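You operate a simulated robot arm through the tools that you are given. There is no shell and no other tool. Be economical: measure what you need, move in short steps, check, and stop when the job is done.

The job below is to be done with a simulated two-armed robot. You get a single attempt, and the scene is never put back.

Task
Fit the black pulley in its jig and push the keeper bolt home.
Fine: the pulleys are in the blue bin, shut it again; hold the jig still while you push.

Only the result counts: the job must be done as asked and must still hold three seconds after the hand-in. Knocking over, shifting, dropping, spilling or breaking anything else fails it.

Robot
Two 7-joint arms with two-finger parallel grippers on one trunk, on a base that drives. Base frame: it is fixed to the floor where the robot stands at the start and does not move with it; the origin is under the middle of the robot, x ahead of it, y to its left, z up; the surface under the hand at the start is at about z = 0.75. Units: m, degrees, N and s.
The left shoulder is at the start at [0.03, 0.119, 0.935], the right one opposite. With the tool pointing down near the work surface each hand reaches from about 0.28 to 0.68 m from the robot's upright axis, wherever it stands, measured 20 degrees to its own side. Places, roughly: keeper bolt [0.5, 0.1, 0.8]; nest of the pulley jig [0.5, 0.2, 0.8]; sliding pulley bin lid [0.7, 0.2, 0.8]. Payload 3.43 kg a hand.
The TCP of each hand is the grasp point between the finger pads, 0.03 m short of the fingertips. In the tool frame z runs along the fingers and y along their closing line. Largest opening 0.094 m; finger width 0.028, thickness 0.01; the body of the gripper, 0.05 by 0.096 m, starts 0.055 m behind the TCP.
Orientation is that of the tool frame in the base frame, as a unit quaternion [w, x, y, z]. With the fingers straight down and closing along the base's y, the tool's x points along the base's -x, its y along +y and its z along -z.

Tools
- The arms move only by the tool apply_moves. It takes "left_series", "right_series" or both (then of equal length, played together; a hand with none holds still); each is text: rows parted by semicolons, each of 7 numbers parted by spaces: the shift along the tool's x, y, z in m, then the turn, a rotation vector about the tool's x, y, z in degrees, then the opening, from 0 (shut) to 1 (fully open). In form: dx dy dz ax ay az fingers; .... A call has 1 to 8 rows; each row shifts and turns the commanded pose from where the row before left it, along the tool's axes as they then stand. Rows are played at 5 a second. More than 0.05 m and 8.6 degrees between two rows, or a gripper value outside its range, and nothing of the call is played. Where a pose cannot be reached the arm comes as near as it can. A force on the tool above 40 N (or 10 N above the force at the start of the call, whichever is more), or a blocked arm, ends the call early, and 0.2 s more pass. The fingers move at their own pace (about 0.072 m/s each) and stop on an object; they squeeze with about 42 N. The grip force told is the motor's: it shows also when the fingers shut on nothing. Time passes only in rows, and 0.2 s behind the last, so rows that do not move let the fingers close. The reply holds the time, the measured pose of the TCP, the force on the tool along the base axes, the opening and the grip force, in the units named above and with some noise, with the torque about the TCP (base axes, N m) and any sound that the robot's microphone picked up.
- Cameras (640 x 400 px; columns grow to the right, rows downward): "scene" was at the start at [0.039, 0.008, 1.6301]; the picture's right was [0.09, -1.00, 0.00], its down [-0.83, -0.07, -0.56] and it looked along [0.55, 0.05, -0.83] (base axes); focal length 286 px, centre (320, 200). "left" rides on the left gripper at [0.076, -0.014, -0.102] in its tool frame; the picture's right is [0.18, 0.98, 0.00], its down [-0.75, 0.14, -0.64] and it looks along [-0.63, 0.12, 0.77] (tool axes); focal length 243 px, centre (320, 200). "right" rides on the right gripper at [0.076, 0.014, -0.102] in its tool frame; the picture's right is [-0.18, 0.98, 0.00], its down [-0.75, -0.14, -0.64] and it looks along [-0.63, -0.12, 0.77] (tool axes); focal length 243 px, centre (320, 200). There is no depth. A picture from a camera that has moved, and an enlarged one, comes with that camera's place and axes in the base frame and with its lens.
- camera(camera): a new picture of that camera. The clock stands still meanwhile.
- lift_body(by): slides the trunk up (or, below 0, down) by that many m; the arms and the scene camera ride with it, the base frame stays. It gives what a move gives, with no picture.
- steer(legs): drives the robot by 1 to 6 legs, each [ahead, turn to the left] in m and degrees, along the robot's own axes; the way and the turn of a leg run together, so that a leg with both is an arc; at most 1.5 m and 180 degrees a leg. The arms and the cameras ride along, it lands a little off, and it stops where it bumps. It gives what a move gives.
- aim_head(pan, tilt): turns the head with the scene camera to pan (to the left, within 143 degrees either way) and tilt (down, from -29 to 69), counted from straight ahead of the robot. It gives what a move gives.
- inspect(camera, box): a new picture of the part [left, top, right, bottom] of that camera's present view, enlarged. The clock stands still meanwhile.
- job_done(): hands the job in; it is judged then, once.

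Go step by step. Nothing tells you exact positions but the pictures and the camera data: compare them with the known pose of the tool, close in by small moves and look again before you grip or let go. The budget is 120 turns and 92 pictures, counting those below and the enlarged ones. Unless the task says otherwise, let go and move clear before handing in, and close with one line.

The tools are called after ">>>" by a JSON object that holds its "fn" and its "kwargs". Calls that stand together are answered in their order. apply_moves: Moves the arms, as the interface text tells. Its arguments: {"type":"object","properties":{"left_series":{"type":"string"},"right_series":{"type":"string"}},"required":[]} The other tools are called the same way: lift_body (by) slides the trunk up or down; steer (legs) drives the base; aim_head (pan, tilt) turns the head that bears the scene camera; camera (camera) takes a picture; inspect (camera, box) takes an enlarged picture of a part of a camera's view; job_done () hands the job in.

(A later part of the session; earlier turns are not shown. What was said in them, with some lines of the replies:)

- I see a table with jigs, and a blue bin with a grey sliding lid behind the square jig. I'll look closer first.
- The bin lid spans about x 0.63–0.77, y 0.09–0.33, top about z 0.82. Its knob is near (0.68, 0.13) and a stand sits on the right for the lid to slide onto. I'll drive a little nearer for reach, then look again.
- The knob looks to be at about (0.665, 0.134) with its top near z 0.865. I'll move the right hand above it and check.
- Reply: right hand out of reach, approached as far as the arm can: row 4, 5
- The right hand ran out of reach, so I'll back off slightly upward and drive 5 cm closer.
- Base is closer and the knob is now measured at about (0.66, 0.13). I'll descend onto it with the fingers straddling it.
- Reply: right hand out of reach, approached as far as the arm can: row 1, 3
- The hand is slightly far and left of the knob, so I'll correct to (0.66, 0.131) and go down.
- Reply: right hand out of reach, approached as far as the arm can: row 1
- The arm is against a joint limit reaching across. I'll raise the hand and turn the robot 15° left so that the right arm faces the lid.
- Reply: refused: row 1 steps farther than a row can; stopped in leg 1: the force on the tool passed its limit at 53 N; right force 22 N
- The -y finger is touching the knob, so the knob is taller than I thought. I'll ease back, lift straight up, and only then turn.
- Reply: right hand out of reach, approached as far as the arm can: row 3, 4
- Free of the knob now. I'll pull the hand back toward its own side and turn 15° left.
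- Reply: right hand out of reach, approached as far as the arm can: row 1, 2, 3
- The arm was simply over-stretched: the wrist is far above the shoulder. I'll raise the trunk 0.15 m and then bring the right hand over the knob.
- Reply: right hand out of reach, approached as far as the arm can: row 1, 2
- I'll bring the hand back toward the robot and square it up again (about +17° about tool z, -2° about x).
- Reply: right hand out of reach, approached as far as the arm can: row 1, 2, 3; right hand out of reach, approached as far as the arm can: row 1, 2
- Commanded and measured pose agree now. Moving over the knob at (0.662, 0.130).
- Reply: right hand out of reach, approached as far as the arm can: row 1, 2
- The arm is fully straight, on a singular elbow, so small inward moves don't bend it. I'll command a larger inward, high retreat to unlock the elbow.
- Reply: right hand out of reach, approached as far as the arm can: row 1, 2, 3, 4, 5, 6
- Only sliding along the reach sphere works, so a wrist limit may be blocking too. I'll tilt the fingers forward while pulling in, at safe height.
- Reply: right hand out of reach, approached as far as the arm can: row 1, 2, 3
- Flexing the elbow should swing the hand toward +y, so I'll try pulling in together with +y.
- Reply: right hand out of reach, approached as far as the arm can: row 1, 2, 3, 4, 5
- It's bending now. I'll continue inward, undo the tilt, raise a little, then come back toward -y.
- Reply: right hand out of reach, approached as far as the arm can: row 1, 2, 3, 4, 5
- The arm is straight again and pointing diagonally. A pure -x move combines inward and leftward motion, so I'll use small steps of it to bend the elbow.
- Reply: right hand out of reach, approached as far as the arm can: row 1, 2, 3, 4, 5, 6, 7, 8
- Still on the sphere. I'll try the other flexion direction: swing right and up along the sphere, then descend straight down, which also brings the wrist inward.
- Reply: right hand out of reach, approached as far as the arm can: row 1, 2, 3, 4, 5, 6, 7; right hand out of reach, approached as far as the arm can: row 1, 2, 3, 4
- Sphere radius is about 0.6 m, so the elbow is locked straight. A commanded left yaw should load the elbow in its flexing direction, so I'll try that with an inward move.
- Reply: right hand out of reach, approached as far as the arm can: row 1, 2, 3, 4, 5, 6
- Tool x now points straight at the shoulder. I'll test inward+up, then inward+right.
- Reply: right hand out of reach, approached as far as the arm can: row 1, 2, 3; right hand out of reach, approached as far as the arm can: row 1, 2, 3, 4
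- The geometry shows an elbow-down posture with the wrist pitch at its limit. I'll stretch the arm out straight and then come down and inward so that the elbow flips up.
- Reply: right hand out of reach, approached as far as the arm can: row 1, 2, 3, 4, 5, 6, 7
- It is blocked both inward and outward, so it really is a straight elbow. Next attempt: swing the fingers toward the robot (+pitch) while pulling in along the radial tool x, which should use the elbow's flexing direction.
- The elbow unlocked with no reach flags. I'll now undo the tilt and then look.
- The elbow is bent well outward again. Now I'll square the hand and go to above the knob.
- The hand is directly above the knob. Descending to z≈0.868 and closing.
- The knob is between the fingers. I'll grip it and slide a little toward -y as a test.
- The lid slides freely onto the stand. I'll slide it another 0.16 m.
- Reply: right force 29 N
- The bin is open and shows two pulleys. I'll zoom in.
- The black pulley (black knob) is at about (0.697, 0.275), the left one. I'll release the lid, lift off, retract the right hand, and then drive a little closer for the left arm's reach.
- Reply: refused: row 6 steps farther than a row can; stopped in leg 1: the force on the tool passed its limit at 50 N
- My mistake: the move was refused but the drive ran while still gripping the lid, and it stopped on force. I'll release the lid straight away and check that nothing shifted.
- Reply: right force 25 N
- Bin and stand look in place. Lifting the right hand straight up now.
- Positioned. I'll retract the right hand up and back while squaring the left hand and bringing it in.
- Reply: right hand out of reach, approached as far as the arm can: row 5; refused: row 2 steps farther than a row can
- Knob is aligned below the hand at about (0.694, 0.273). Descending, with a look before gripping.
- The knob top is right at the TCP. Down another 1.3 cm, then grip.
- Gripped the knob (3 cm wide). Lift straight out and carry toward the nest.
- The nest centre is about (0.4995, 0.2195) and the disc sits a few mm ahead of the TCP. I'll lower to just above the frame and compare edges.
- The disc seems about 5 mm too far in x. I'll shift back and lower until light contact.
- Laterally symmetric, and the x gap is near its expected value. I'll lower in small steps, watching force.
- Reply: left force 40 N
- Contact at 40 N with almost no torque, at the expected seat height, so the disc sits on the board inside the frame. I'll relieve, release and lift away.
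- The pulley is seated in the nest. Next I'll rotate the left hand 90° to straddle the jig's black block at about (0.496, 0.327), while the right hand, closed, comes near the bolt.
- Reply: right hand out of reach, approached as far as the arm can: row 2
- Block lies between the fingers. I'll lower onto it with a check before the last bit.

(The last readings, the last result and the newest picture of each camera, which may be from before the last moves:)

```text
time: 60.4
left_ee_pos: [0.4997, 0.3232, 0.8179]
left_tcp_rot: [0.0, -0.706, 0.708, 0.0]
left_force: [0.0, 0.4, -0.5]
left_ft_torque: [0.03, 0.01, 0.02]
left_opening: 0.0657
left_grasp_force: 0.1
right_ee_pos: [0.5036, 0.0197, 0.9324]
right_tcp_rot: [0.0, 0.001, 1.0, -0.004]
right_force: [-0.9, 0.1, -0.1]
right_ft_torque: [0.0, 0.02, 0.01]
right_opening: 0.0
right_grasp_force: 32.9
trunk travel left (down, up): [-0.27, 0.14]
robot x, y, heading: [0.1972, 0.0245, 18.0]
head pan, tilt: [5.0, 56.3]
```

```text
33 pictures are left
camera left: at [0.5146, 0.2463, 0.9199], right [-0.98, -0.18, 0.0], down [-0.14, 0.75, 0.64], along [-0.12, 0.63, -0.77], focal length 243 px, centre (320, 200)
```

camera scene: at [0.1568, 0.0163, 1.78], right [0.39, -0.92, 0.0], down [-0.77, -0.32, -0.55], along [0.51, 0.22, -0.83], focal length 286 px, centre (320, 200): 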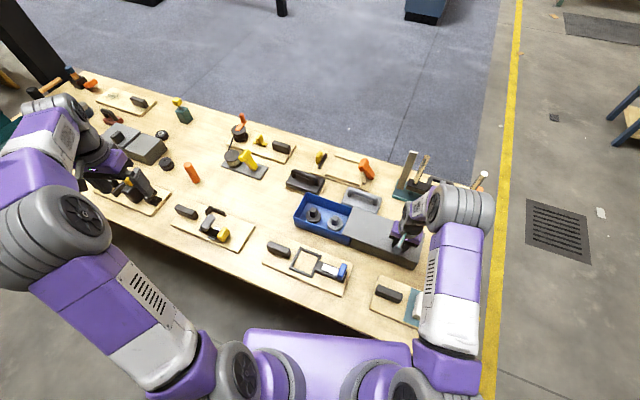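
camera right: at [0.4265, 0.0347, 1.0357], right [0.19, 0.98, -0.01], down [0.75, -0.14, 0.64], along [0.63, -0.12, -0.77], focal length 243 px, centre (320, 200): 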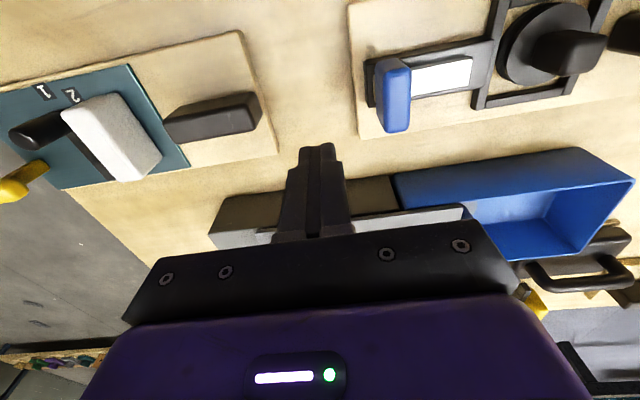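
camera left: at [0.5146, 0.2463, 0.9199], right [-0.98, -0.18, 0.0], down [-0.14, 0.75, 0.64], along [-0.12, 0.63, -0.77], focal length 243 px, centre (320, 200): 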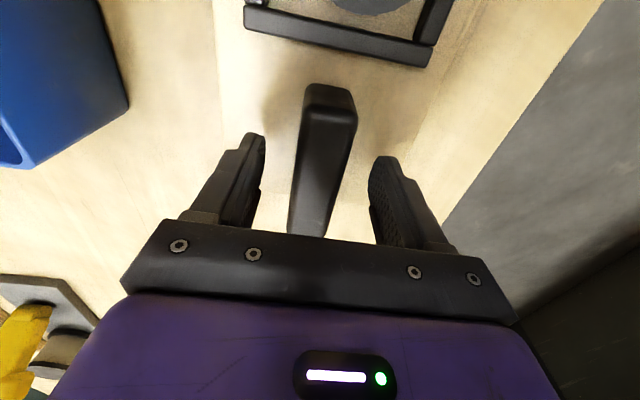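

Well centred. Lower 1.3 cm and close on the block.

>>> {"fn": "apply_moves", "kwargs": {"left_series": "0 0.001 0.013 0 0 0 0.7; 0 0 0 0 0 0 0.45; 0 0 0 0 0 0 0.35; 0 0 0 0 0 0 0; 0 0 0 0 0 0 0"}}

>>> {"fn": "inspect", "kwargs": {"camera": "scene", "box": [240, 190, 400, 310]}}

```text
time: 61.6
left_ee_pos: [0.5, 0.323, 0.8039]
left_tcp_rot: [0.0, -0.707, 0.707, 0.001]
left_force: [2.8, 0.3, 1.3]
left_ft_torque: [-0.02, -0.04, 0.36]
left_opening: 0.032
left_grasp_force: 41.9
right_ee_pos: [0.5034, 0.0203, 0.9318]
right_tcp_rot: [-0.001, 0.001, 1.0, -0.004]
right_force: [-0.6, -0.7, 0.0]
right_ft_torque: [0.01, 0.03, -0.01]
right_opening: 0.0001
right_grasp_force: 32.5
trunk travel left (down, up): [-0.27, 0.14]
robot x, y, heading: [0.1949, 0.0251, 17.9]
head pan, tilt: [5.0, 56.3]
```

```text
3.33 times, centred on (320, 250) of scene
camera zoom: at [0.2306, 0.0443, 1.7001], right [0.39, -0.92, 0.0], down [-0.77, -0.32, -0.56], along [0.51, 0.22, -0.83], focal length 955 px, centre (320, 33)
```

zoom: 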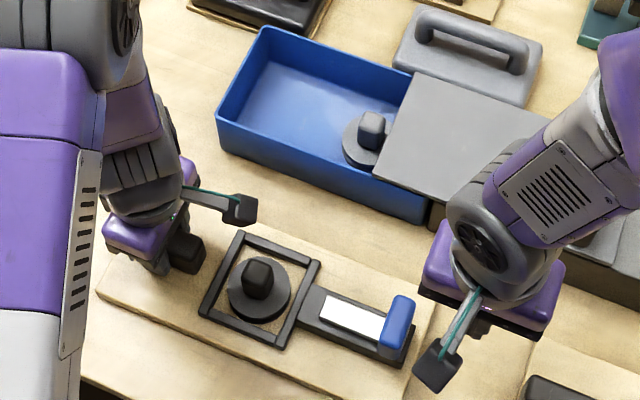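

The jig block is held. Now I'll lower the right hand, fingers closed, behind the blue bolt handle.

>>> {"fn": "apply_moves", "kwargs": {"right_series": "0.003 0.005 0.04 0 0 0 0; 0 0 0.04 0 0 0 0; 0 0 0.025 0 0 0 0; 0 0 0 0 0 0 0"}}

>>> {"fn": "camera", "kwargs": {"camera": "right"}}

>>> {"fn": "inspect", "kwargs": {"camera": "scene", "box": [270, 230, 390, 320]}}

```text
time: 62.6
left_ee_pos: [0.4983, 0.3226, 0.8039]
left_tcp_rot: [0.0, -0.707, 0.707, 0.0]
left_force: [-2.9, -0.4, 3.3]
left_ft_torque: [-0.13, 0.19, -0.09]
left_opening: 0.0322
left_grasp_force: 41.7
right_ee_pos: [0.5022, 0.0239, 0.8295]
right_tcp_rot: [-0.001, 0.001, 1.0, -0.004]
right_force: [-0.1, 0.5, -0.4]
right_ft_torque: [-0.02, 0.01, 0.0]
right_opening: 0.0001
right_grasp_force: 32.7
trunk travel left (down, up): [-0.27, 0.14]
robot x, y, heading: [0.1937, 0.0217, 17.8]
head pan, tilt: [5.0, 56.3]
```

```text
31 pictures are left
camera right: at [0.4249, 0.0397, 0.932], right [0.19, 0.98, -0.01], down [0.75, -0.14, 0.64], along [0.63, -0.12, -0.77], focal length 243 px, centre (320, 200)
```

right: 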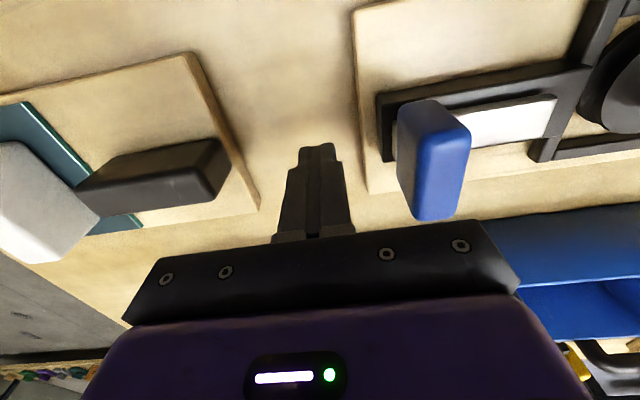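

```text
4.44 times, centred on (330, 275) of scene
camera zoom: at [0.2298, 0.0441, 1.7001], right [0.39, -0.92, 0.0], down [-0.77, -0.32, -0.56], along [0.51, 0.22, -0.83], focal length 1273 px, centre (276, -133)
```

zoom: 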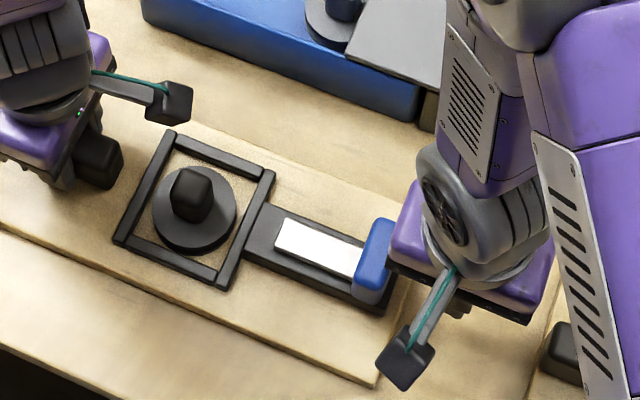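

Fingers are lined up behind the handle (x≈0.50). Pushing in +y in small steps, jig held.

>>> {"fn": "apply_moves", "kwargs": {"right_series": "0 0.02 0 0 0 0 0; 0 0.012 0 0 0 0 0; 0 0.01 0 0 0 0 0; 0 0.01 0 0 0 0 0; 0 0 0 0 0 0 0"}}

>>> {"fn": "inspect", "kwargs": {"camera": "scene", "box": [270, 230, 390, 320]}}

```text
time: 63.8
left_ee_pos: [0.5006, 0.323, 0.8045]
left_tcp_rot: [-0.001, 0.708, -0.706, -0.001]
left_force: [2.4, 6.9, 0.4]
left_ft_torque: [0.48, -0.1, 0.46]
left_opening: 0.0321
left_grasp_force: 41.9
right_ee_pos: [0.5005, 0.0772, 0.8285]
right_tcp_rot: [0.0, 0.001, 1.0, -0.004]
right_force: [-2.4, -5.1, -1.2]
right_ft_torque: [0.08, -0.08, 0.08]
right_opening: 0.0001
right_grasp_force: 32.9
trunk travel left (down, up): [-0.27, 0.14]
robot x, y, heading: [0.1923, 0.0226, 18.0]
head pan, tilt: [5.0, 56.3]
```

```text
4.44 times, centred on (330, 275) of scene
camera zoom: at [0.2305, 0.0445, 1.7], right [0.39, -0.92, 0.0], down [-0.77, -0.32, -0.56], along [0.51, 0.22, -0.83], focal length 1273 px, centre (276, -133)
```

zoom: 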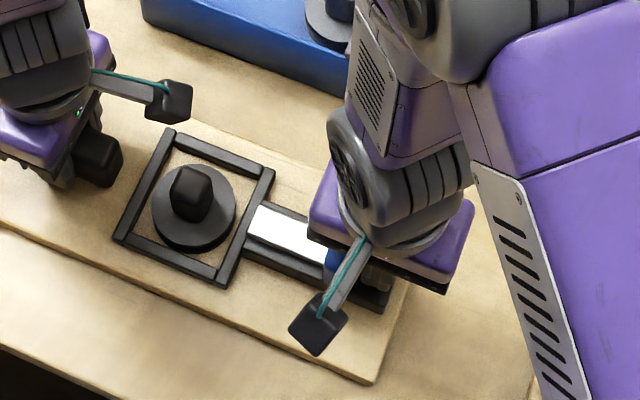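

The bolt is sliding with about 5 N and the jig isn't moving. Continuing.

>>> {"fn": "apply_moves", "kwargs": {"right_series": "0 0.01 0 0 0 0 0; 0 0.01 0 0 0 0 0; 0 0.008 0 0 0 0 0; 0 0.006 0 0 0 0 0; 0 0 0 0 0 0 0"}}

>>> {"fn": "inspect", "kwargs": {"camera": "scene", "box": [270, 230, 390, 320]}}

```text
time: 65.1
left_ee_pos: [0.4987, 0.3258, 0.8042]
left_tcp_rot: [-0.004, 0.709, -0.705, -0.002]
left_force: [-1.7, 1.5, 2.0]
left_ft_torque: [-0.17, 0.1, -0.12]
left_opening: 0.0325
left_grasp_force: 42.5
right_ee_pos: [0.5015, 0.1041, 0.8272]
right_tcp_rot: [-0.004, 0.002, 1.0, -0.009]
right_force: [0.5, -4.8, 1.2]
right_ft_torque: [0.11, 0.03, 0.09]
right_opening: 0.0
right_grasp_force: 32.7
trunk travel left (down, up): [-0.27, 0.14]
robot x, y, heading: [0.1945, 0.0228, 18.1]
head pan, tilt: [5.0, 56.3]
stopped in row 5 (right hand): the force on the tool passed its limit at 40 N (the readings are from after the stop); the commanded pose is now the measured one
```

```text
4.44 times, centred on (330, 275) of scene
camera zoom: at [0.2301, 0.0436, 1.7001], right [0.39, -0.92, 0.0], down [-0.77, -0.32, -0.56], along [0.51, 0.22, -0.83], focal length 1273 px, centre (276, -133)
```

zoom: 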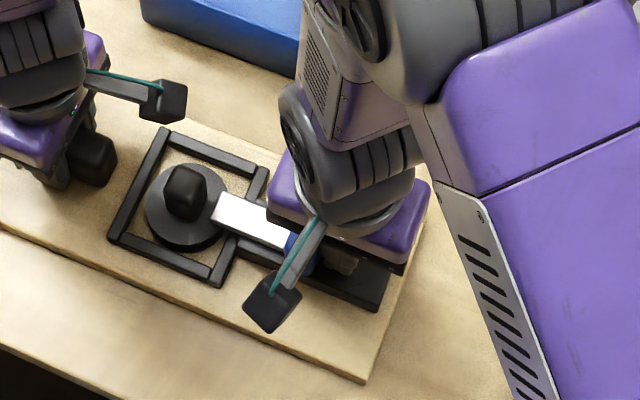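

The bolt now overlaps the pulley disc and the push stopped at 40 N, with no click heard. I'll look closely to see whether it is home.

>>> {"fn": "inspect", "kwargs": {"camera": "scene", "box": [280, 250, 350, 300]}}

>>> {"fn": "camera", "kwargs": {"camera": "right"}}

>>> {"fn": "inspect", "kwargs": {"camera": "left", "box": [220, 0, 480, 100]}}

```text
8.00 times, centred on (315, 275) of scene
camera zoom: at [0.2301, 0.0436, 1.7001], right [0.39, -0.92, 0.0], down [-0.77, -0.32, -0.56], along [0.51, 0.22, -0.83], focal length 2292 px, centre (360, -400)
```

zoom: 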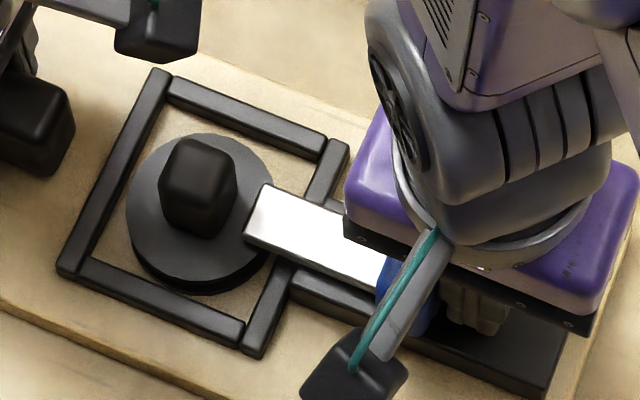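

```text
26 pictures are left
camera right: at [0.4248, 0.1217, 0.9296], right [0.19, 0.98, -0.02], down [0.76, -0.13, 0.64], along [0.62, -0.14, -0.77], focal length 243 px, centre (320, 200)
```

right: 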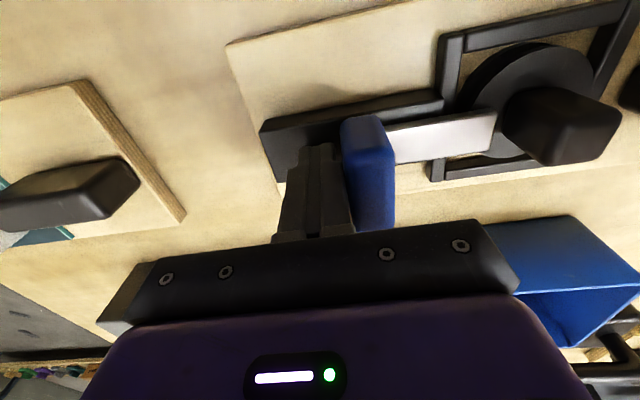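

```text
2.46 times, centred on (350, 50) of left
camera zoom: at [0.5137, 0.2492, 0.9059], right [-0.98, -0.19, 0.0], down [-0.15, 0.75, 0.65], along [-0.12, 0.64, -0.76], focal length 597 px, centre (246, 569)
```

zoom: 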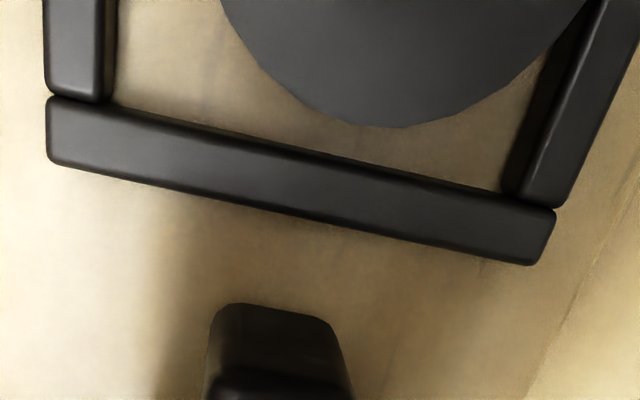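

The bolt overlaps the disc but doesn't touch the knob. I'll push again in finer steps to tell a hard stop from a detent.

>>> {"fn": "apply_moves", "kwargs": {"right_series": "0 0.002 0 0 0 0 0; 0 0.002 0 0 0 0 0; 0 0.002 0 0 0 0 0; 0 0 0 0 0 0 0", "left_series": "0 0 0 0 0 0 0; 0 0 0 0 0 0 0; 0 0 0 0 0 0 0; 0 0 0 0 0 0 0"}}

```text
time: 66.1
left_ee_pos: [0.4987, 0.3312, 0.8036]
left_tcp_rot: [-0.006, 0.709, -0.705, -0.005]
left_force: [-1.7, 27.9, 0.2]
left_ft_torque: [-0.65, -0.02, -0.43]
left_opening: 0.0318
left_grasp_force: 41.8
right_ee_pos: [0.5004, 0.1083, 0.8257]
right_tcp_rot: [-0.005, 0.003, 1.0, -0.012]
right_force: [1.3, -31.6, 4.5]
right_ft_torque: [0.69, 0.09, 0.43]
right_opening: 0.0
right_grasp_force: 33.1
trunk travel left (down, up): [-0.27, 0.14]
robot x, y, heading: [0.1983, 0.022, 17.9]
head pan, tilt: [5.0, 56.3]
```

The jig and bolt now move together, so the bolt is against a stop, but the jig crept about 8 mm. I'll counter-push with the left hand toward -y while the right holds, which restores the jig and loads the bolt harder.

>>> {"fn": "apply_moves", "kwargs": {"left_series": "0.002 0 0 0 0 0 0; 0.002 0 0 0 0 0 0; 0.002 0 0 0 0 0 0; 0 0 0 0 0 0 0", "right_series": "0 0 0 0 0 0 0; 0 0 0 0 0 0 0; 0 0 0 0 0 0 0; 0 0 0 0 0 0 0"}}

>>> {"fn": "inspect", "kwargs": {"camera": "scene", "box": [280, 250, 350, 300]}}

```text
time: 67.1
left_ee_pos: [0.4981, 0.3257, 0.8044]
left_tcp_rot: [-0.008, 0.711, -0.703, -0.005]
left_force: [-0.2, 38.1, -3.2]
left_ft_torque: [-0.34, 0.04, -0.5]
left_opening: 0.0325
left_grasp_force: 42.5
right_ee_pos: [0.4997, 0.1058, 0.8258]
right_tcp_rot: [-0.006, 0.003, 1.0, -0.014]
right_force: [1.1, -38.9, 1.9]
right_ft_torque: [0.81, 0.07, 0.59]
right_opening: 0.0
right_grasp_force: 32.6
trunk travel left (down, up): [-0.27, 0.14]
robot x, y, heading: [0.1977, 0.0237, 17.7]
head pan, tilt: [5.0, 56.3]
```

```text
8.00 times, centred on (315, 275) of scene
camera zoom: at [0.2304, 0.0443, 1.7], right [0.39, -0.92, 0.0], down [-0.77, -0.32, -0.56], along [0.51, 0.22, -0.83], focal length 2292 px, centre (360, -400)
```

zoom: 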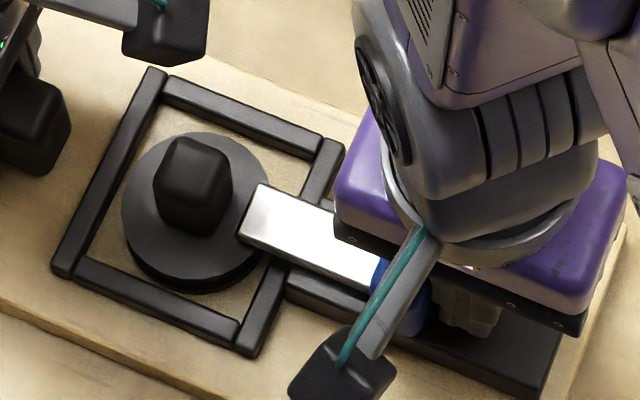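

No click, and still solid at 38 N. I'll ratchet a bit more force from the left, which also restores the jig.

>>> {"fn": "apply_moves", "kwargs": {"left_series": "0.002 0 0 0 0 0 0; 0.002 0 0 0 0 0 0; 0 0 0 0 0 0 0", "right_series": "0 0.001 0 0 0 0 0; 0 0 0 0 0 0 0; 0 0 0 0 0 0 0"}}

```text
time: 67.9
left_ee_pos: [0.4969, 0.3209, 0.8048]
left_tcp_rot: [-0.008, 0.711, -0.703, -0.006]
left_force: [-1.5, 38.1, 4.4]
left_ft_torque: [-0.23, 0.03, -0.42]
left_opening: 0.0324
left_grasp_force: 42.0
right_ee_pos: [0.499, 0.1078, 0.826]
right_tcp_rot: [-0.006, 0.003, 1.0, -0.014]
right_force: [1.0, -38.1, 1.2]
right_ft_torque: [0.79, 0.03, 0.57]
right_opening: 0.0
right_grasp_force: 33.4
trunk travel left (down, up): [-0.27, 0.14]
robot x, y, heading: [0.1934, 0.0244, 18.1]
head pan, tilt: [5.0, 56.3]
```

The hands came 7 mm closer at constant force. Either the bolt advanced or the grip slipped, so I'll look.

>>> {"fn": "inspect", "kwargs": {"camera": "scene", "box": [280, 250, 350, 300]}}

>>> {"fn": "inspect", "kwargs": {"camera": "right", "box": [240, 0, 640, 250]}}

```text
8.00 times, centred on (315, 275) of scene
camera zoom: at [0.2299, 0.0438, 1.7001], right [0.39, -0.92, 0.0], down [-0.77, -0.32, -0.56], along [0.51, 0.22, -0.83], focal length 2292 px, centre (360, -400)
```

zoom: 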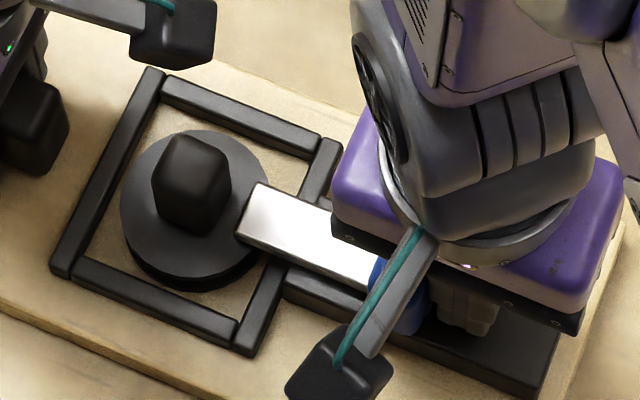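

```text
1.60 times, centred on (440, 125) of right
camera zoom: at [0.4236, 0.1265, 0.93], right [0.19, 0.98, -0.03], down [0.76, -0.13, 0.64], along [0.62, -0.14, -0.77], focal length 388 px, centre (128, 320)
```

zoom: 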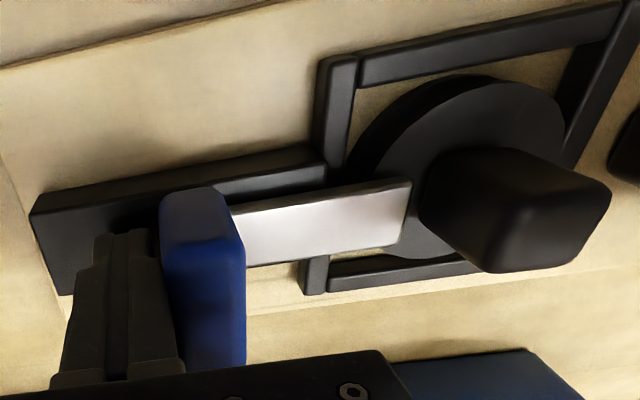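

The left grip slipped along the block, while bar-to-frame geometry is unchanged, so the bolt is at its hard stop and home. I'll back the right hand off; the left's spring-back should return the jig about 5 mm. Then I'll check.

>>> {"fn": "apply_moves", "kwargs": {"right_series": "0 -0.003 0 0 0 0 0; 0 -0.003 0 0 0 0 0; 0 -0.005 0 0 0 0 0; 0 -0.01 0 0 0 0 0; 0 -0.02 0 0 0 0 0; 0 0 0 0 0 0 0"}}

>>> {"fn": "inspect", "kwargs": {"camera": "scene", "box": [270, 230, 390, 320]}}

```text
time: 69.3
left_ee_pos: [0.4981, 0.3138, 0.8053]
left_tcp_rot: [-0.001, 0.707, -0.707, -0.003]
left_force: [1.4, -5.3, 8.2]
left_ft_torque: [-1.02, -0.08, -0.33]
left_opening: 0.0321
left_grasp_force: 42.1
right_ee_pos: [0.5003, 0.0723, 0.8268]
right_tcp_rot: [-0.002, 0.002, 1.0, -0.008]
right_force: [0.3, -0.5, -0.4]
right_ft_torque: [0.01, -0.01, 0.04]
right_opening: 0.0
right_grasp_force: 33.4
trunk travel left (down, up): [-0.27, 0.14]
robot x, y, heading: [0.1941, 0.024, 17.8]
head pan, tilt: [5.0, 56.3]
```

```text
4.44 times, centred on (330, 275) of scene
camera zoom: at [0.23, 0.0431, 1.7001], right [0.39, -0.92, 0.0], down [-0.77, -0.32, -0.56], along [0.51, 0.22, -0.83], focal length 1273 px, centre (276, -133)
```

zoom: 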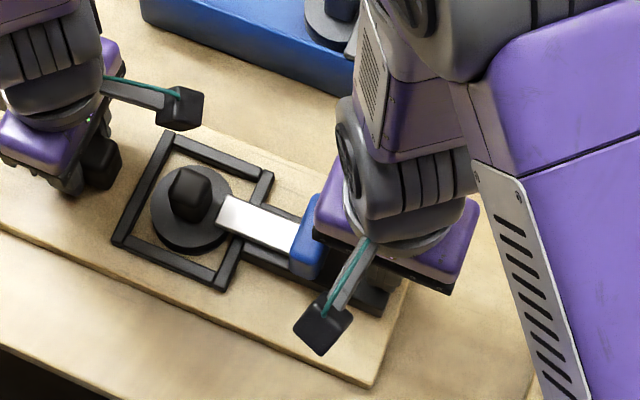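

The jig is back within about 1 mm and the bolt stays in. Now I'll release the block with the left hand and lift both hands.

>>> {"fn": "apply_moves", "kwargs": {"left_series": "0 0 0 0 0 0 0.3; 0 0 0 0 0 0 0.5; 0 0 0 0 0 0 0.7; 0 0 0 0 0 0 0.7; 0 0 -0.03 0 0 0 0.7; 0 0 -0.045 0 0 0 0.7; 0 0 -0.045 0 0 0 0.7; 0 0 -0.045 0 0 0 0.7", "right_series": "0 -0.02 0 0 0 0 0; 0 -0.02 0 0 0 0 0; 0 0 -0.045 0 0 0 0; 0 0 -0.045 0 0 0 0; 0 0 -0.045 0 0 0 0; 0 0 -0.02 0 0 0 0.3; 0 -0.02 0 0 0 0 0.6; 0 -0.02 0 0 0 0 0.6"}}

>>> {"fn": "camera", "kwargs": {"camera": "right"}}

>>> {"fn": "inspect", "kwargs": {"camera": "scene", "box": [250, 160, 450, 310]}}

```text
time: 71.1
left_ee_pos: [0.4982, 0.3137, 0.9707]
left_tcp_rot: [-0.004, 0.708, -0.706, -0.003]
left_force: [0.6, 0.1, 0.7]
left_ft_torque: [0.02, 0.0, -0.05]
left_opening: 0.0657
left_grasp_force: 0.0
right_ee_pos: [0.4984, -0.0061, 0.9824]
right_tcp_rot: [-0.003, 0.002, 1.0, -0.009]
right_force: [-0.1, -0.2, 0.2]
right_ft_torque: [0.04, -0.02, 0.0]
right_opening: 0.0565
right_grasp_force: 0.1
trunk travel left (down, up): [-0.27, 0.14]
robot x, y, heading: [0.1922, 0.0241, 17.8]
head pan, tilt: [5.0, 56.3]
```

```text
20 pictures are left
camera right: at [0.423, 0.0106, 1.0863], right [0.19, 0.98, -0.02], down [0.76, -0.13, 0.64], along [0.63, -0.13, -0.77], focal length 243 px, centre (320, 200)
```

right: 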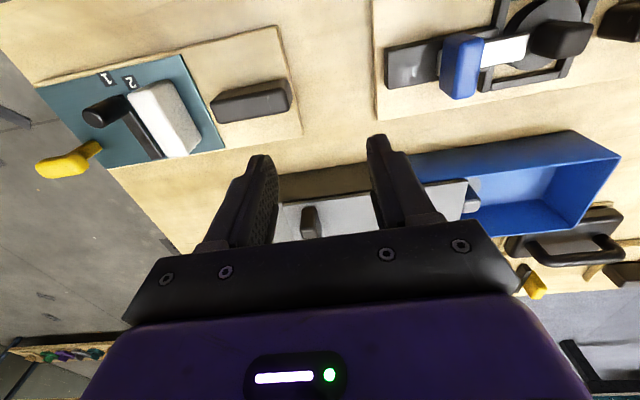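

```text
2.67 times, centred on (350, 235) of scene
camera zoom: at [0.2289, 0.0432, 1.7001], right [0.39, -0.92, 0.0], down [-0.77, -0.32, -0.56], along [0.51, 0.22, -0.83], focal length 764 px, centre (240, 107)
```

zoom: 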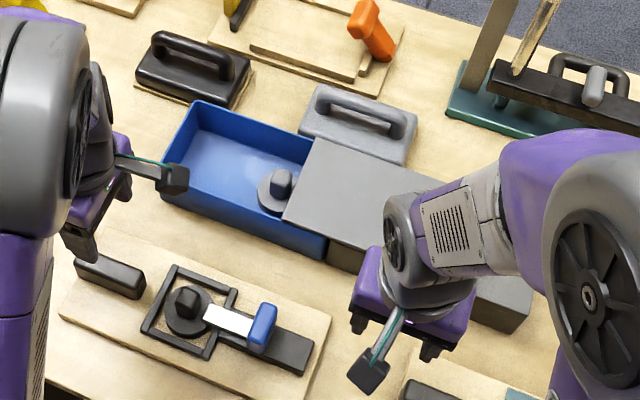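

Bolt is in and the jig is undisturbed. Next I'll bring the right hand over the lid knob (about (0.66, -0.055)) to close the bin, and park the left hand clear to the side.

>>> {"fn": "apply_moves", "kwargs": {"right_series": "-0.04 -0.012 0 0 0 0 0.6; -0.04 -0.012 0 0 0 0 0.6; -0.04 -0.012 0 0 0 0 0.6; -0.04 -0.012 0 0 0 0 0.6; 0 0 0 0 0 0 0.6", "left_series": "0 0 -0.04 0 0 0 0.7; -0.04 0 0 0 0 0 0.7; -0.04 0 0 0 0 0 0.7; -0.04 0 0 0 0 0 0.7; 0 0 0 0 0 0 0.7"}}

>>> {"fn": "camera", "kwargs": {"camera": "right"}}

```text
time: 72.3
left_ee_pos: [0.4981, 0.4347, 1.0132]
left_tcp_rot: [-0.005, 0.709, -0.705, -0.002]
left_force: [0.0, -0.1, -0.5]
left_ft_torque: [-0.02, 0.0, 0.03]
left_opening: 0.0658
left_grasp_force: 0.0
right_ee_pos: [0.6599, -0.0569, 0.9826]
right_tcp_rot: [-0.004, 0.002, 1.0, -0.009]
right_force: [1.6, -0.3, -0.1]
right_ft_torque: [-0.03, -0.05, -0.03]
right_opening: 0.0562
right_grasp_force: 0.0
trunk travel left (down, up): [-0.27, 0.14]
robot x, y, heading: [0.1963, 0.0263, 17.8]
head pan, tilt: [5.0, 56.3]
```

```text
18 pictures are left
camera right: at [0.5842, -0.0394, 1.0859], right [0.19, 0.98, -0.02], down [0.76, -0.13, 0.64], along [0.63, -0.13, -0.77], focal length 243 px, centre (320, 200)
```

right: 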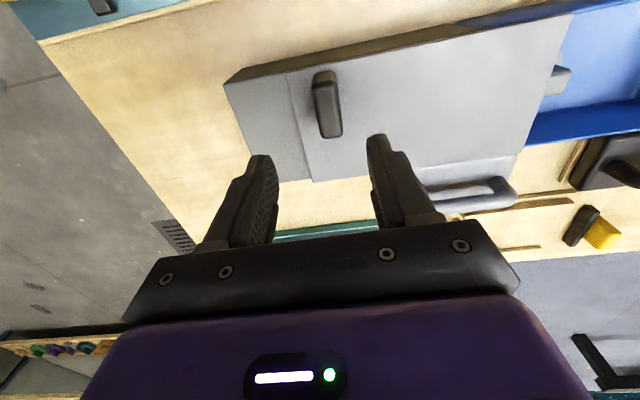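

>>> {"fn": "apply_moves", "kwargs": {"right_series": "0 0.006 0 -1 0 0 0.6; 0 0 0.04 0 0 0 0.6; 0 0 0.04 0 0 0 0.6; 0 0 0.034 0 0 0 0.6; 0 0 0 0 0 0 0.6"}}

>>> {"fn": "camera", "kwargs": {"camera": "right"}}

```text
time: 73.5
left_ee_pos: [0.4948, 0.4361, 1.0135]
left_tcp_rot: [-0.003, 0.708, -0.706, -0.003]
left_force: [0.5, -0.6, -0.4]
left_ft_torque: [-0.02, -0.01, -0.01]
left_opening: 0.0656
left_grasp_force: 0.0
right_ee_pos: [0.6612, -0.0509, 0.8639]
right_tcp_rot: [-0.004, 0.002, 1.0, 0.0]
right_force: [-6.2, -2.9, 11.8]
right_ft_torque: [0.15, -0.05, 0.13]
right_opening: 0.0562
right_grasp_force: 0.0
trunk travel left (down, up): [-0.27, 0.14]
robot x, y, heading: [0.1964, 0.0279, 18.1]
head pan, tilt: [5.0, 56.3]
```

```text
17 pictures are left
camera right: at [0.5846, -0.0359, 0.9687], right [0.19, 0.98, 0.0], down [0.76, -0.14, 0.64], along [0.63, -0.12, -0.77], focal length 243 px, centre (320, 200)
```

right: 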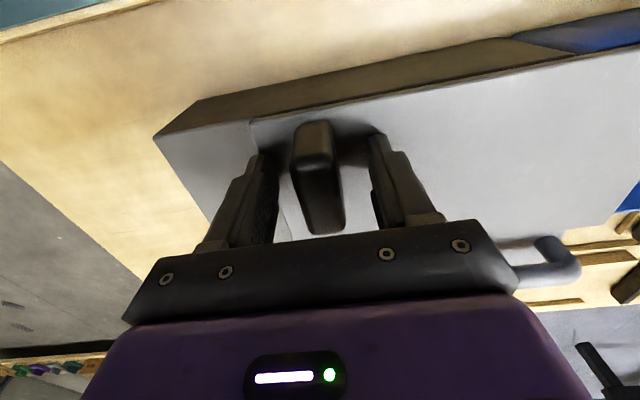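

Fingers straddle the knob. I'll lift 4 mm off the lid, grip, and slide the lid back +y.

>>> {"fn": "apply_moves", "kwargs": {"right_series": "0 0 -0.004 0 0 0 0.6; 0 0 0 0 0 0 0; 0 0 0 0 0 0 0; 0 0 0 0 0 0 0; 0 0.015 0 0 0 0 0; 0 0.02 0 0 0 0 0; 0 0.02 0 0 0 0 0"}}

>>> {"fn": "inspect", "kwargs": {"camera": "scene", "box": [250, 160, 450, 310]}}

```text
time: 75.0
left_ee_pos: [0.4988, 0.4371, 1.0128]
left_tcp_rot: [-0.002, 0.709, -0.705, -0.004]
left_force: [-1.2, 0.5, 1.3]
left_ft_torque: [0.01, -0.04, -0.01]
left_opening: 0.0659
left_grasp_force: 0.1
right_ee_pos: [0.6607, -0.0019, 0.8694]
right_tcp_rot: [-0.007, 0.001, 1.0, -0.003]
right_force: [7.2, 2.8, -20.6]
right_ft_torque: [0.08, 0.34, 0.34]
right_opening: 0.0265
right_grasp_force: 45.1
trunk travel left (down, up): [-0.27, 0.14]
robot x, y, heading: [0.1982, 0.0259, 17.9]
head pan, tilt: [5.0, 56.3]
stopped in row 7 (right hand): the force on the tool passed its limit at 42 N (the readings are from after the stop); the commanded pose is now the measured one
```

```text
2.67 times, centred on (350, 235) of scene
camera zoom: at [0.2331, 0.0461, 1.7], right [0.39, -0.92, 0.0], down [-0.77, -0.32, -0.55], along [0.51, 0.22, -0.83], focal length 764 px, centre (240, 107)
```

zoom: 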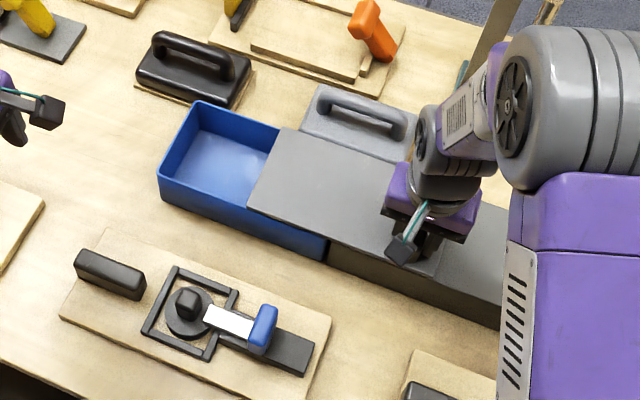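

The lid is moving but the wrist carries some vertical strain. I'll ease down 2 mm and continue gently.

>>> {"fn": "apply_moves", "kwargs": {"right_series": "0 0 0.002 0 0 0 0; 0 0 0.001 0 0 0 0; 0 0.015 0 0 0 0 0; 0 0.015 0 0 0 0 0; 0 0.015 0 0 0 0 0"}}

```text
time: 76.2
left_ee_pos: [0.4972, 0.435, 1.0142]
left_tcp_rot: [-0.004, 0.709, -0.706, -0.003]
left_force: [0.5, -0.5, -0.3]
left_ft_torque: [0.03, 0.0, 0.01]
left_opening: 0.0657
left_grasp_force: 0.1
right_ee_pos: [0.6621, 0.0461, 0.8697]
right_tcp_rot: [-0.004, 0.001, 1.0, -0.001]
right_force: [11.9, 0.2, 22.2]
right_ft_torque: [0.25, 0.79, 0.21]
right_opening: 0.0267
right_grasp_force: 44.5
trunk travel left (down, up): [-0.27, 0.14]
robot x, y, heading: [0.1946, 0.0246, 18.0]
head pan, tilt: [5.0, 56.3]
```

>>> {"fn": "apply_moves", "kwargs": {"right_series": "-0.001 0 -0.0015 0 0 0 0; 0 0.015 0 0 0 0 0; 0 0.015 0 0 0 0 0; 0 0.015 0 0 0 0 0; 0 0.015 0 0 0 0 0"}}

>>> {"fn": "inspect", "kwargs": {"camera": "scene", "box": [250, 160, 450, 310]}}

```text
time: 77.5
left_ee_pos: [0.4977, 0.4359, 1.0123]
left_tcp_rot: [-0.002, 0.709, -0.705, -0.002]
left_force: [-0.4, -0.1, -0.2]
left_ft_torque: [-0.01, 0.01, 0.02]
left_opening: 0.0657
left_grasp_force: 0.0
right_ee_pos: [0.6612, 0.1019, 0.8706]
right_tcp_rot: [-0.007, 0.001, 1.0, -0.001]
right_force: [14.3, 1.8, 2.0]
right_ft_torque: [-0.17, 0.32, 0.16]
right_opening: 0.0264
right_grasp_force: 45.1
trunk travel left (down, up): [-0.27, 0.14]
robot x, y, heading: [0.1936, 0.0255, 17.8]
head pan, tilt: [5.0, 56.3]
```

```text
2.67 times, centred on (350, 235) of scene
camera zoom: at [0.232, 0.0455, 1.6999], right [0.39, -0.92, 0.0], down [-0.77, -0.32, -0.55], along [0.51, 0.22, -0.83], focal length 764 px, centre (240, 107)
```

zoom: 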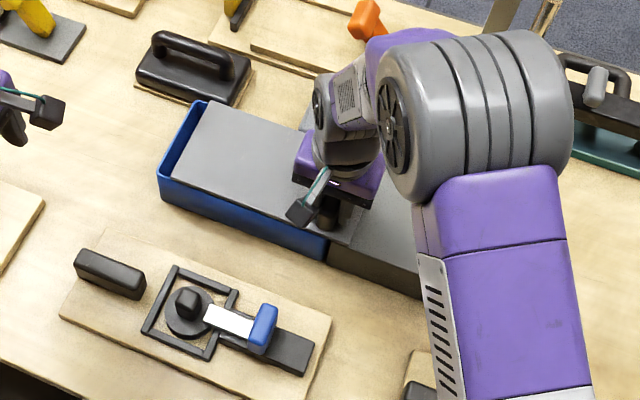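

About 2.7 cm left to close. Continuing in smaller steps.

>>> {"fn": "apply_moves", "kwargs": {"right_series": "-0.001 0.01 0 0 0 0 0; 0 0.01 0 0 0 0 0; 0 0.006 0 0 0 0 0; 0 0 0 0 0 0 0"}}

>>> {"fn": "inspect", "kwargs": {"camera": "scene", "box": [280, 180, 400, 270]}}

```text
time: 78.5
left_ee_pos: [0.4978, 0.4347, 1.013]
left_tcp_rot: [-0.003, 0.708, -0.706, -0.003]
left_force: [0.4, -0.5, 0.1]
left_ft_torque: [-0.03, 0.0, 0.0]
left_opening: 0.066
left_grasp_force: 0.0
right_ee_pos: [0.6607, 0.129, 0.8695]
right_tcp_rot: [-0.008, 0.001, 1.0, -0.003]
right_force: [4.8, -2.1, 7.5]
right_ft_torque: [-0.03, 1.16, 0.41]
right_opening: 0.0264
right_grasp_force: 45.3
trunk travel left (down, up): [-0.27, 0.14]
robot x, y, heading: [0.1995, 0.0244, 18.2]
head pan, tilt: [5.0, 56.3]
```

```text
4.44 times, centred on (340, 225) of scene
camera zoom: at [0.2307, 0.0439, 1.7001], right [0.39, -0.92, 0.0], down [-0.77, -0.32, -0.56], along [0.51, 0.22, -0.83], focal length 1273 px, centre (231, 89)
```

zoom: 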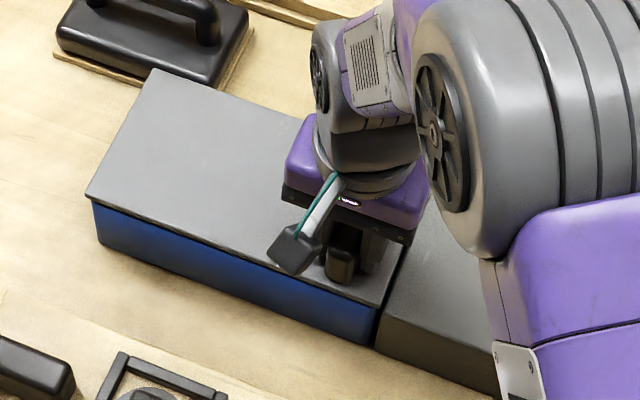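

The lid covers the bin. I'll nudge 2 mm for a stop, then release and lift away.

>>> {"fn": "apply_moves", "kwargs": {"right_series": "0 0.002 0 0 0 0 0; 0 0 0 0 0 0 0; 0 0 0 0 0 0 0.3; 0 0 0 0 0 0 0.6; 0 0 0 0 0 0 0.6; 0 0 -0.03 0 0 0 0.6; 0 0 -0.045 0 0 0 0.6; 0 0 -0.045 0 0 0 0.6"}}

```text
time: 80.2
left_ee_pos: [0.4975, 0.4354, 1.014]
left_tcp_rot: [-0.004, 0.708, -0.706, -0.002]
left_force: [0.4, 0.2, 0.6]
left_ft_torque: [0.03, 0.02, -0.03]
left_opening: 0.0658
left_grasp_force: 0.1
right_ee_pos: [0.6613, 0.13, 0.9888]
right_tcp_rot: [-0.006, 0.001, 1.0, -0.003]
right_force: [-0.3, -0.8, 0.2]
right_ft_torque: [-0.02, -0.01, -0.02]
right_opening: 0.0563
right_grasp_force: 0.0
trunk travel left (down, up): [-0.27, 0.14]
robot x, y, heading: [0.1972, 0.0211, 18.1]
head pan, tilt: [5.0, 56.3]
```

Now I'll retract the right hand and check everything once more.

>>> {"fn": "apply_moves", "kwargs": {"right_series": "0 -0.04 -0.02 0 0 0 0.6; 0.02 -0.045 0 0 0 0 0.6; 0.02 -0.045 0 0 0 0 0.6; 0.03 -0.03 0 0 0 0 0.6; 0 0 0 0 0 0 0.6"}}

>>> {"fn": "camera", "kwargs": {"camera": "scene"}}

>>> {"fn": "inspect", "kwargs": {"camera": "scene", "box": [265, 180, 385, 310]}}

>>> {"fn": "inspect", "kwargs": {"camera": "right", "box": [320, 0, 640, 200]}}

```text
time: 81.5
left_ee_pos: [0.498, 0.4356, 1.013]
left_tcp_rot: [-0.003, 0.709, -0.705, -0.003]
left_force: [-0.2, 0.0, 0.4]
left_ft_torque: [-0.01, 0.01, -0.04]
left_opening: 0.0656
left_grasp_force: 0.0
right_ee_pos: [0.5924, -0.0285, 1.0095]
right_tcp_rot: [-0.007, 0.001, 1.0, -0.003]
right_force: [-0.1, 0.2, 0.4]
right_ft_torque: [-0.01, 0.03, 0.03]
right_opening: 0.0564
right_grasp_force: 0.2
trunk travel left (down, up): [-0.27, 0.14]
robot x, y, heading: [0.1928, 0.0253, 17.8]
head pan, tilt: [5.0, 56.3]
```

```text
13 pictures are left
camera scene: at [0.2313, 0.045, 1.7], right [0.39, -0.92, 0.0], down [-0.77, -0.32, -0.55], along [0.51, 0.22, -0.83], focal length 286 px, centre (320, 200)
```

scene: 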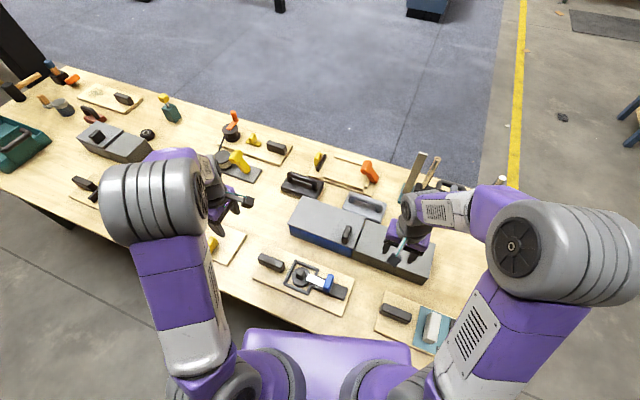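

```text
3.08 times, centred on (325, 245) of scene
camera zoom: at [0.2313, 0.045, 1.7], right [0.39, -0.92, 0.0], down [-0.77, -0.32, -0.55], along [0.51, 0.22, -0.83], focal length 882 px, centre (305, 62)
```

zoom: 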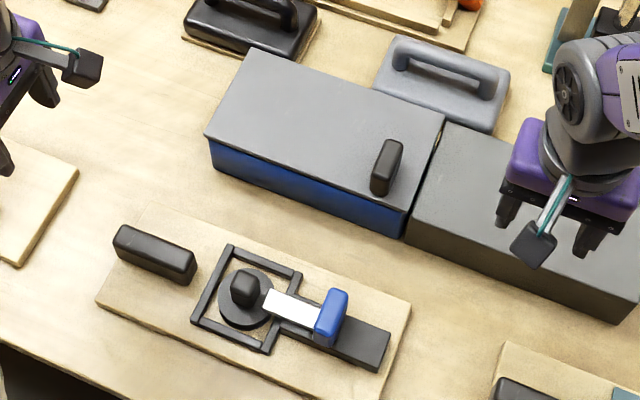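

```text
2.00 times, centred on (480, 100) of right
camera zoom: at [0.5167, -0.0132, 1.113], right [0.19, 0.98, -0.01], down [0.76, -0.14, 0.63], along [0.62, -0.12, -0.78], focal length 485 px, centre (0, 400)
```

zoom: 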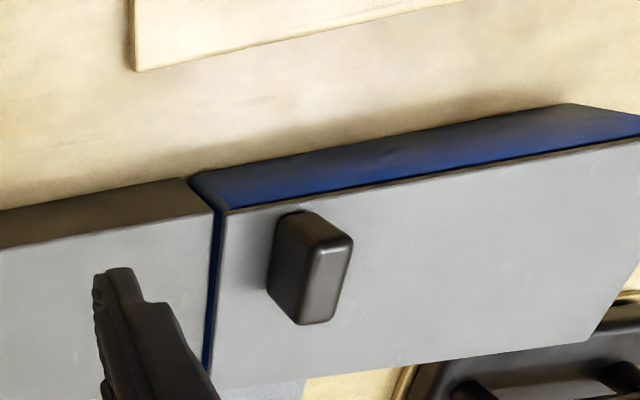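

The lid is shut as it was at the start, the black pulley sits in its nest under the bolt, the jig is back in place and both hands are clear. Handing in.

>>> {"fn": "job_done", "kwargs": {}}

```text
The job is handed in.
```

The black pulley is seated in its jig, the keeper bolt is pushed to its stop and the bin lid is shut. While I pushed, the left grip gave and the jig crept about 8 mm by the hand's reading. I brought it back to within about 1 mm of where it started. I heard no click from the bolt, so I'm judging it home because it would not move further at about 38 N.
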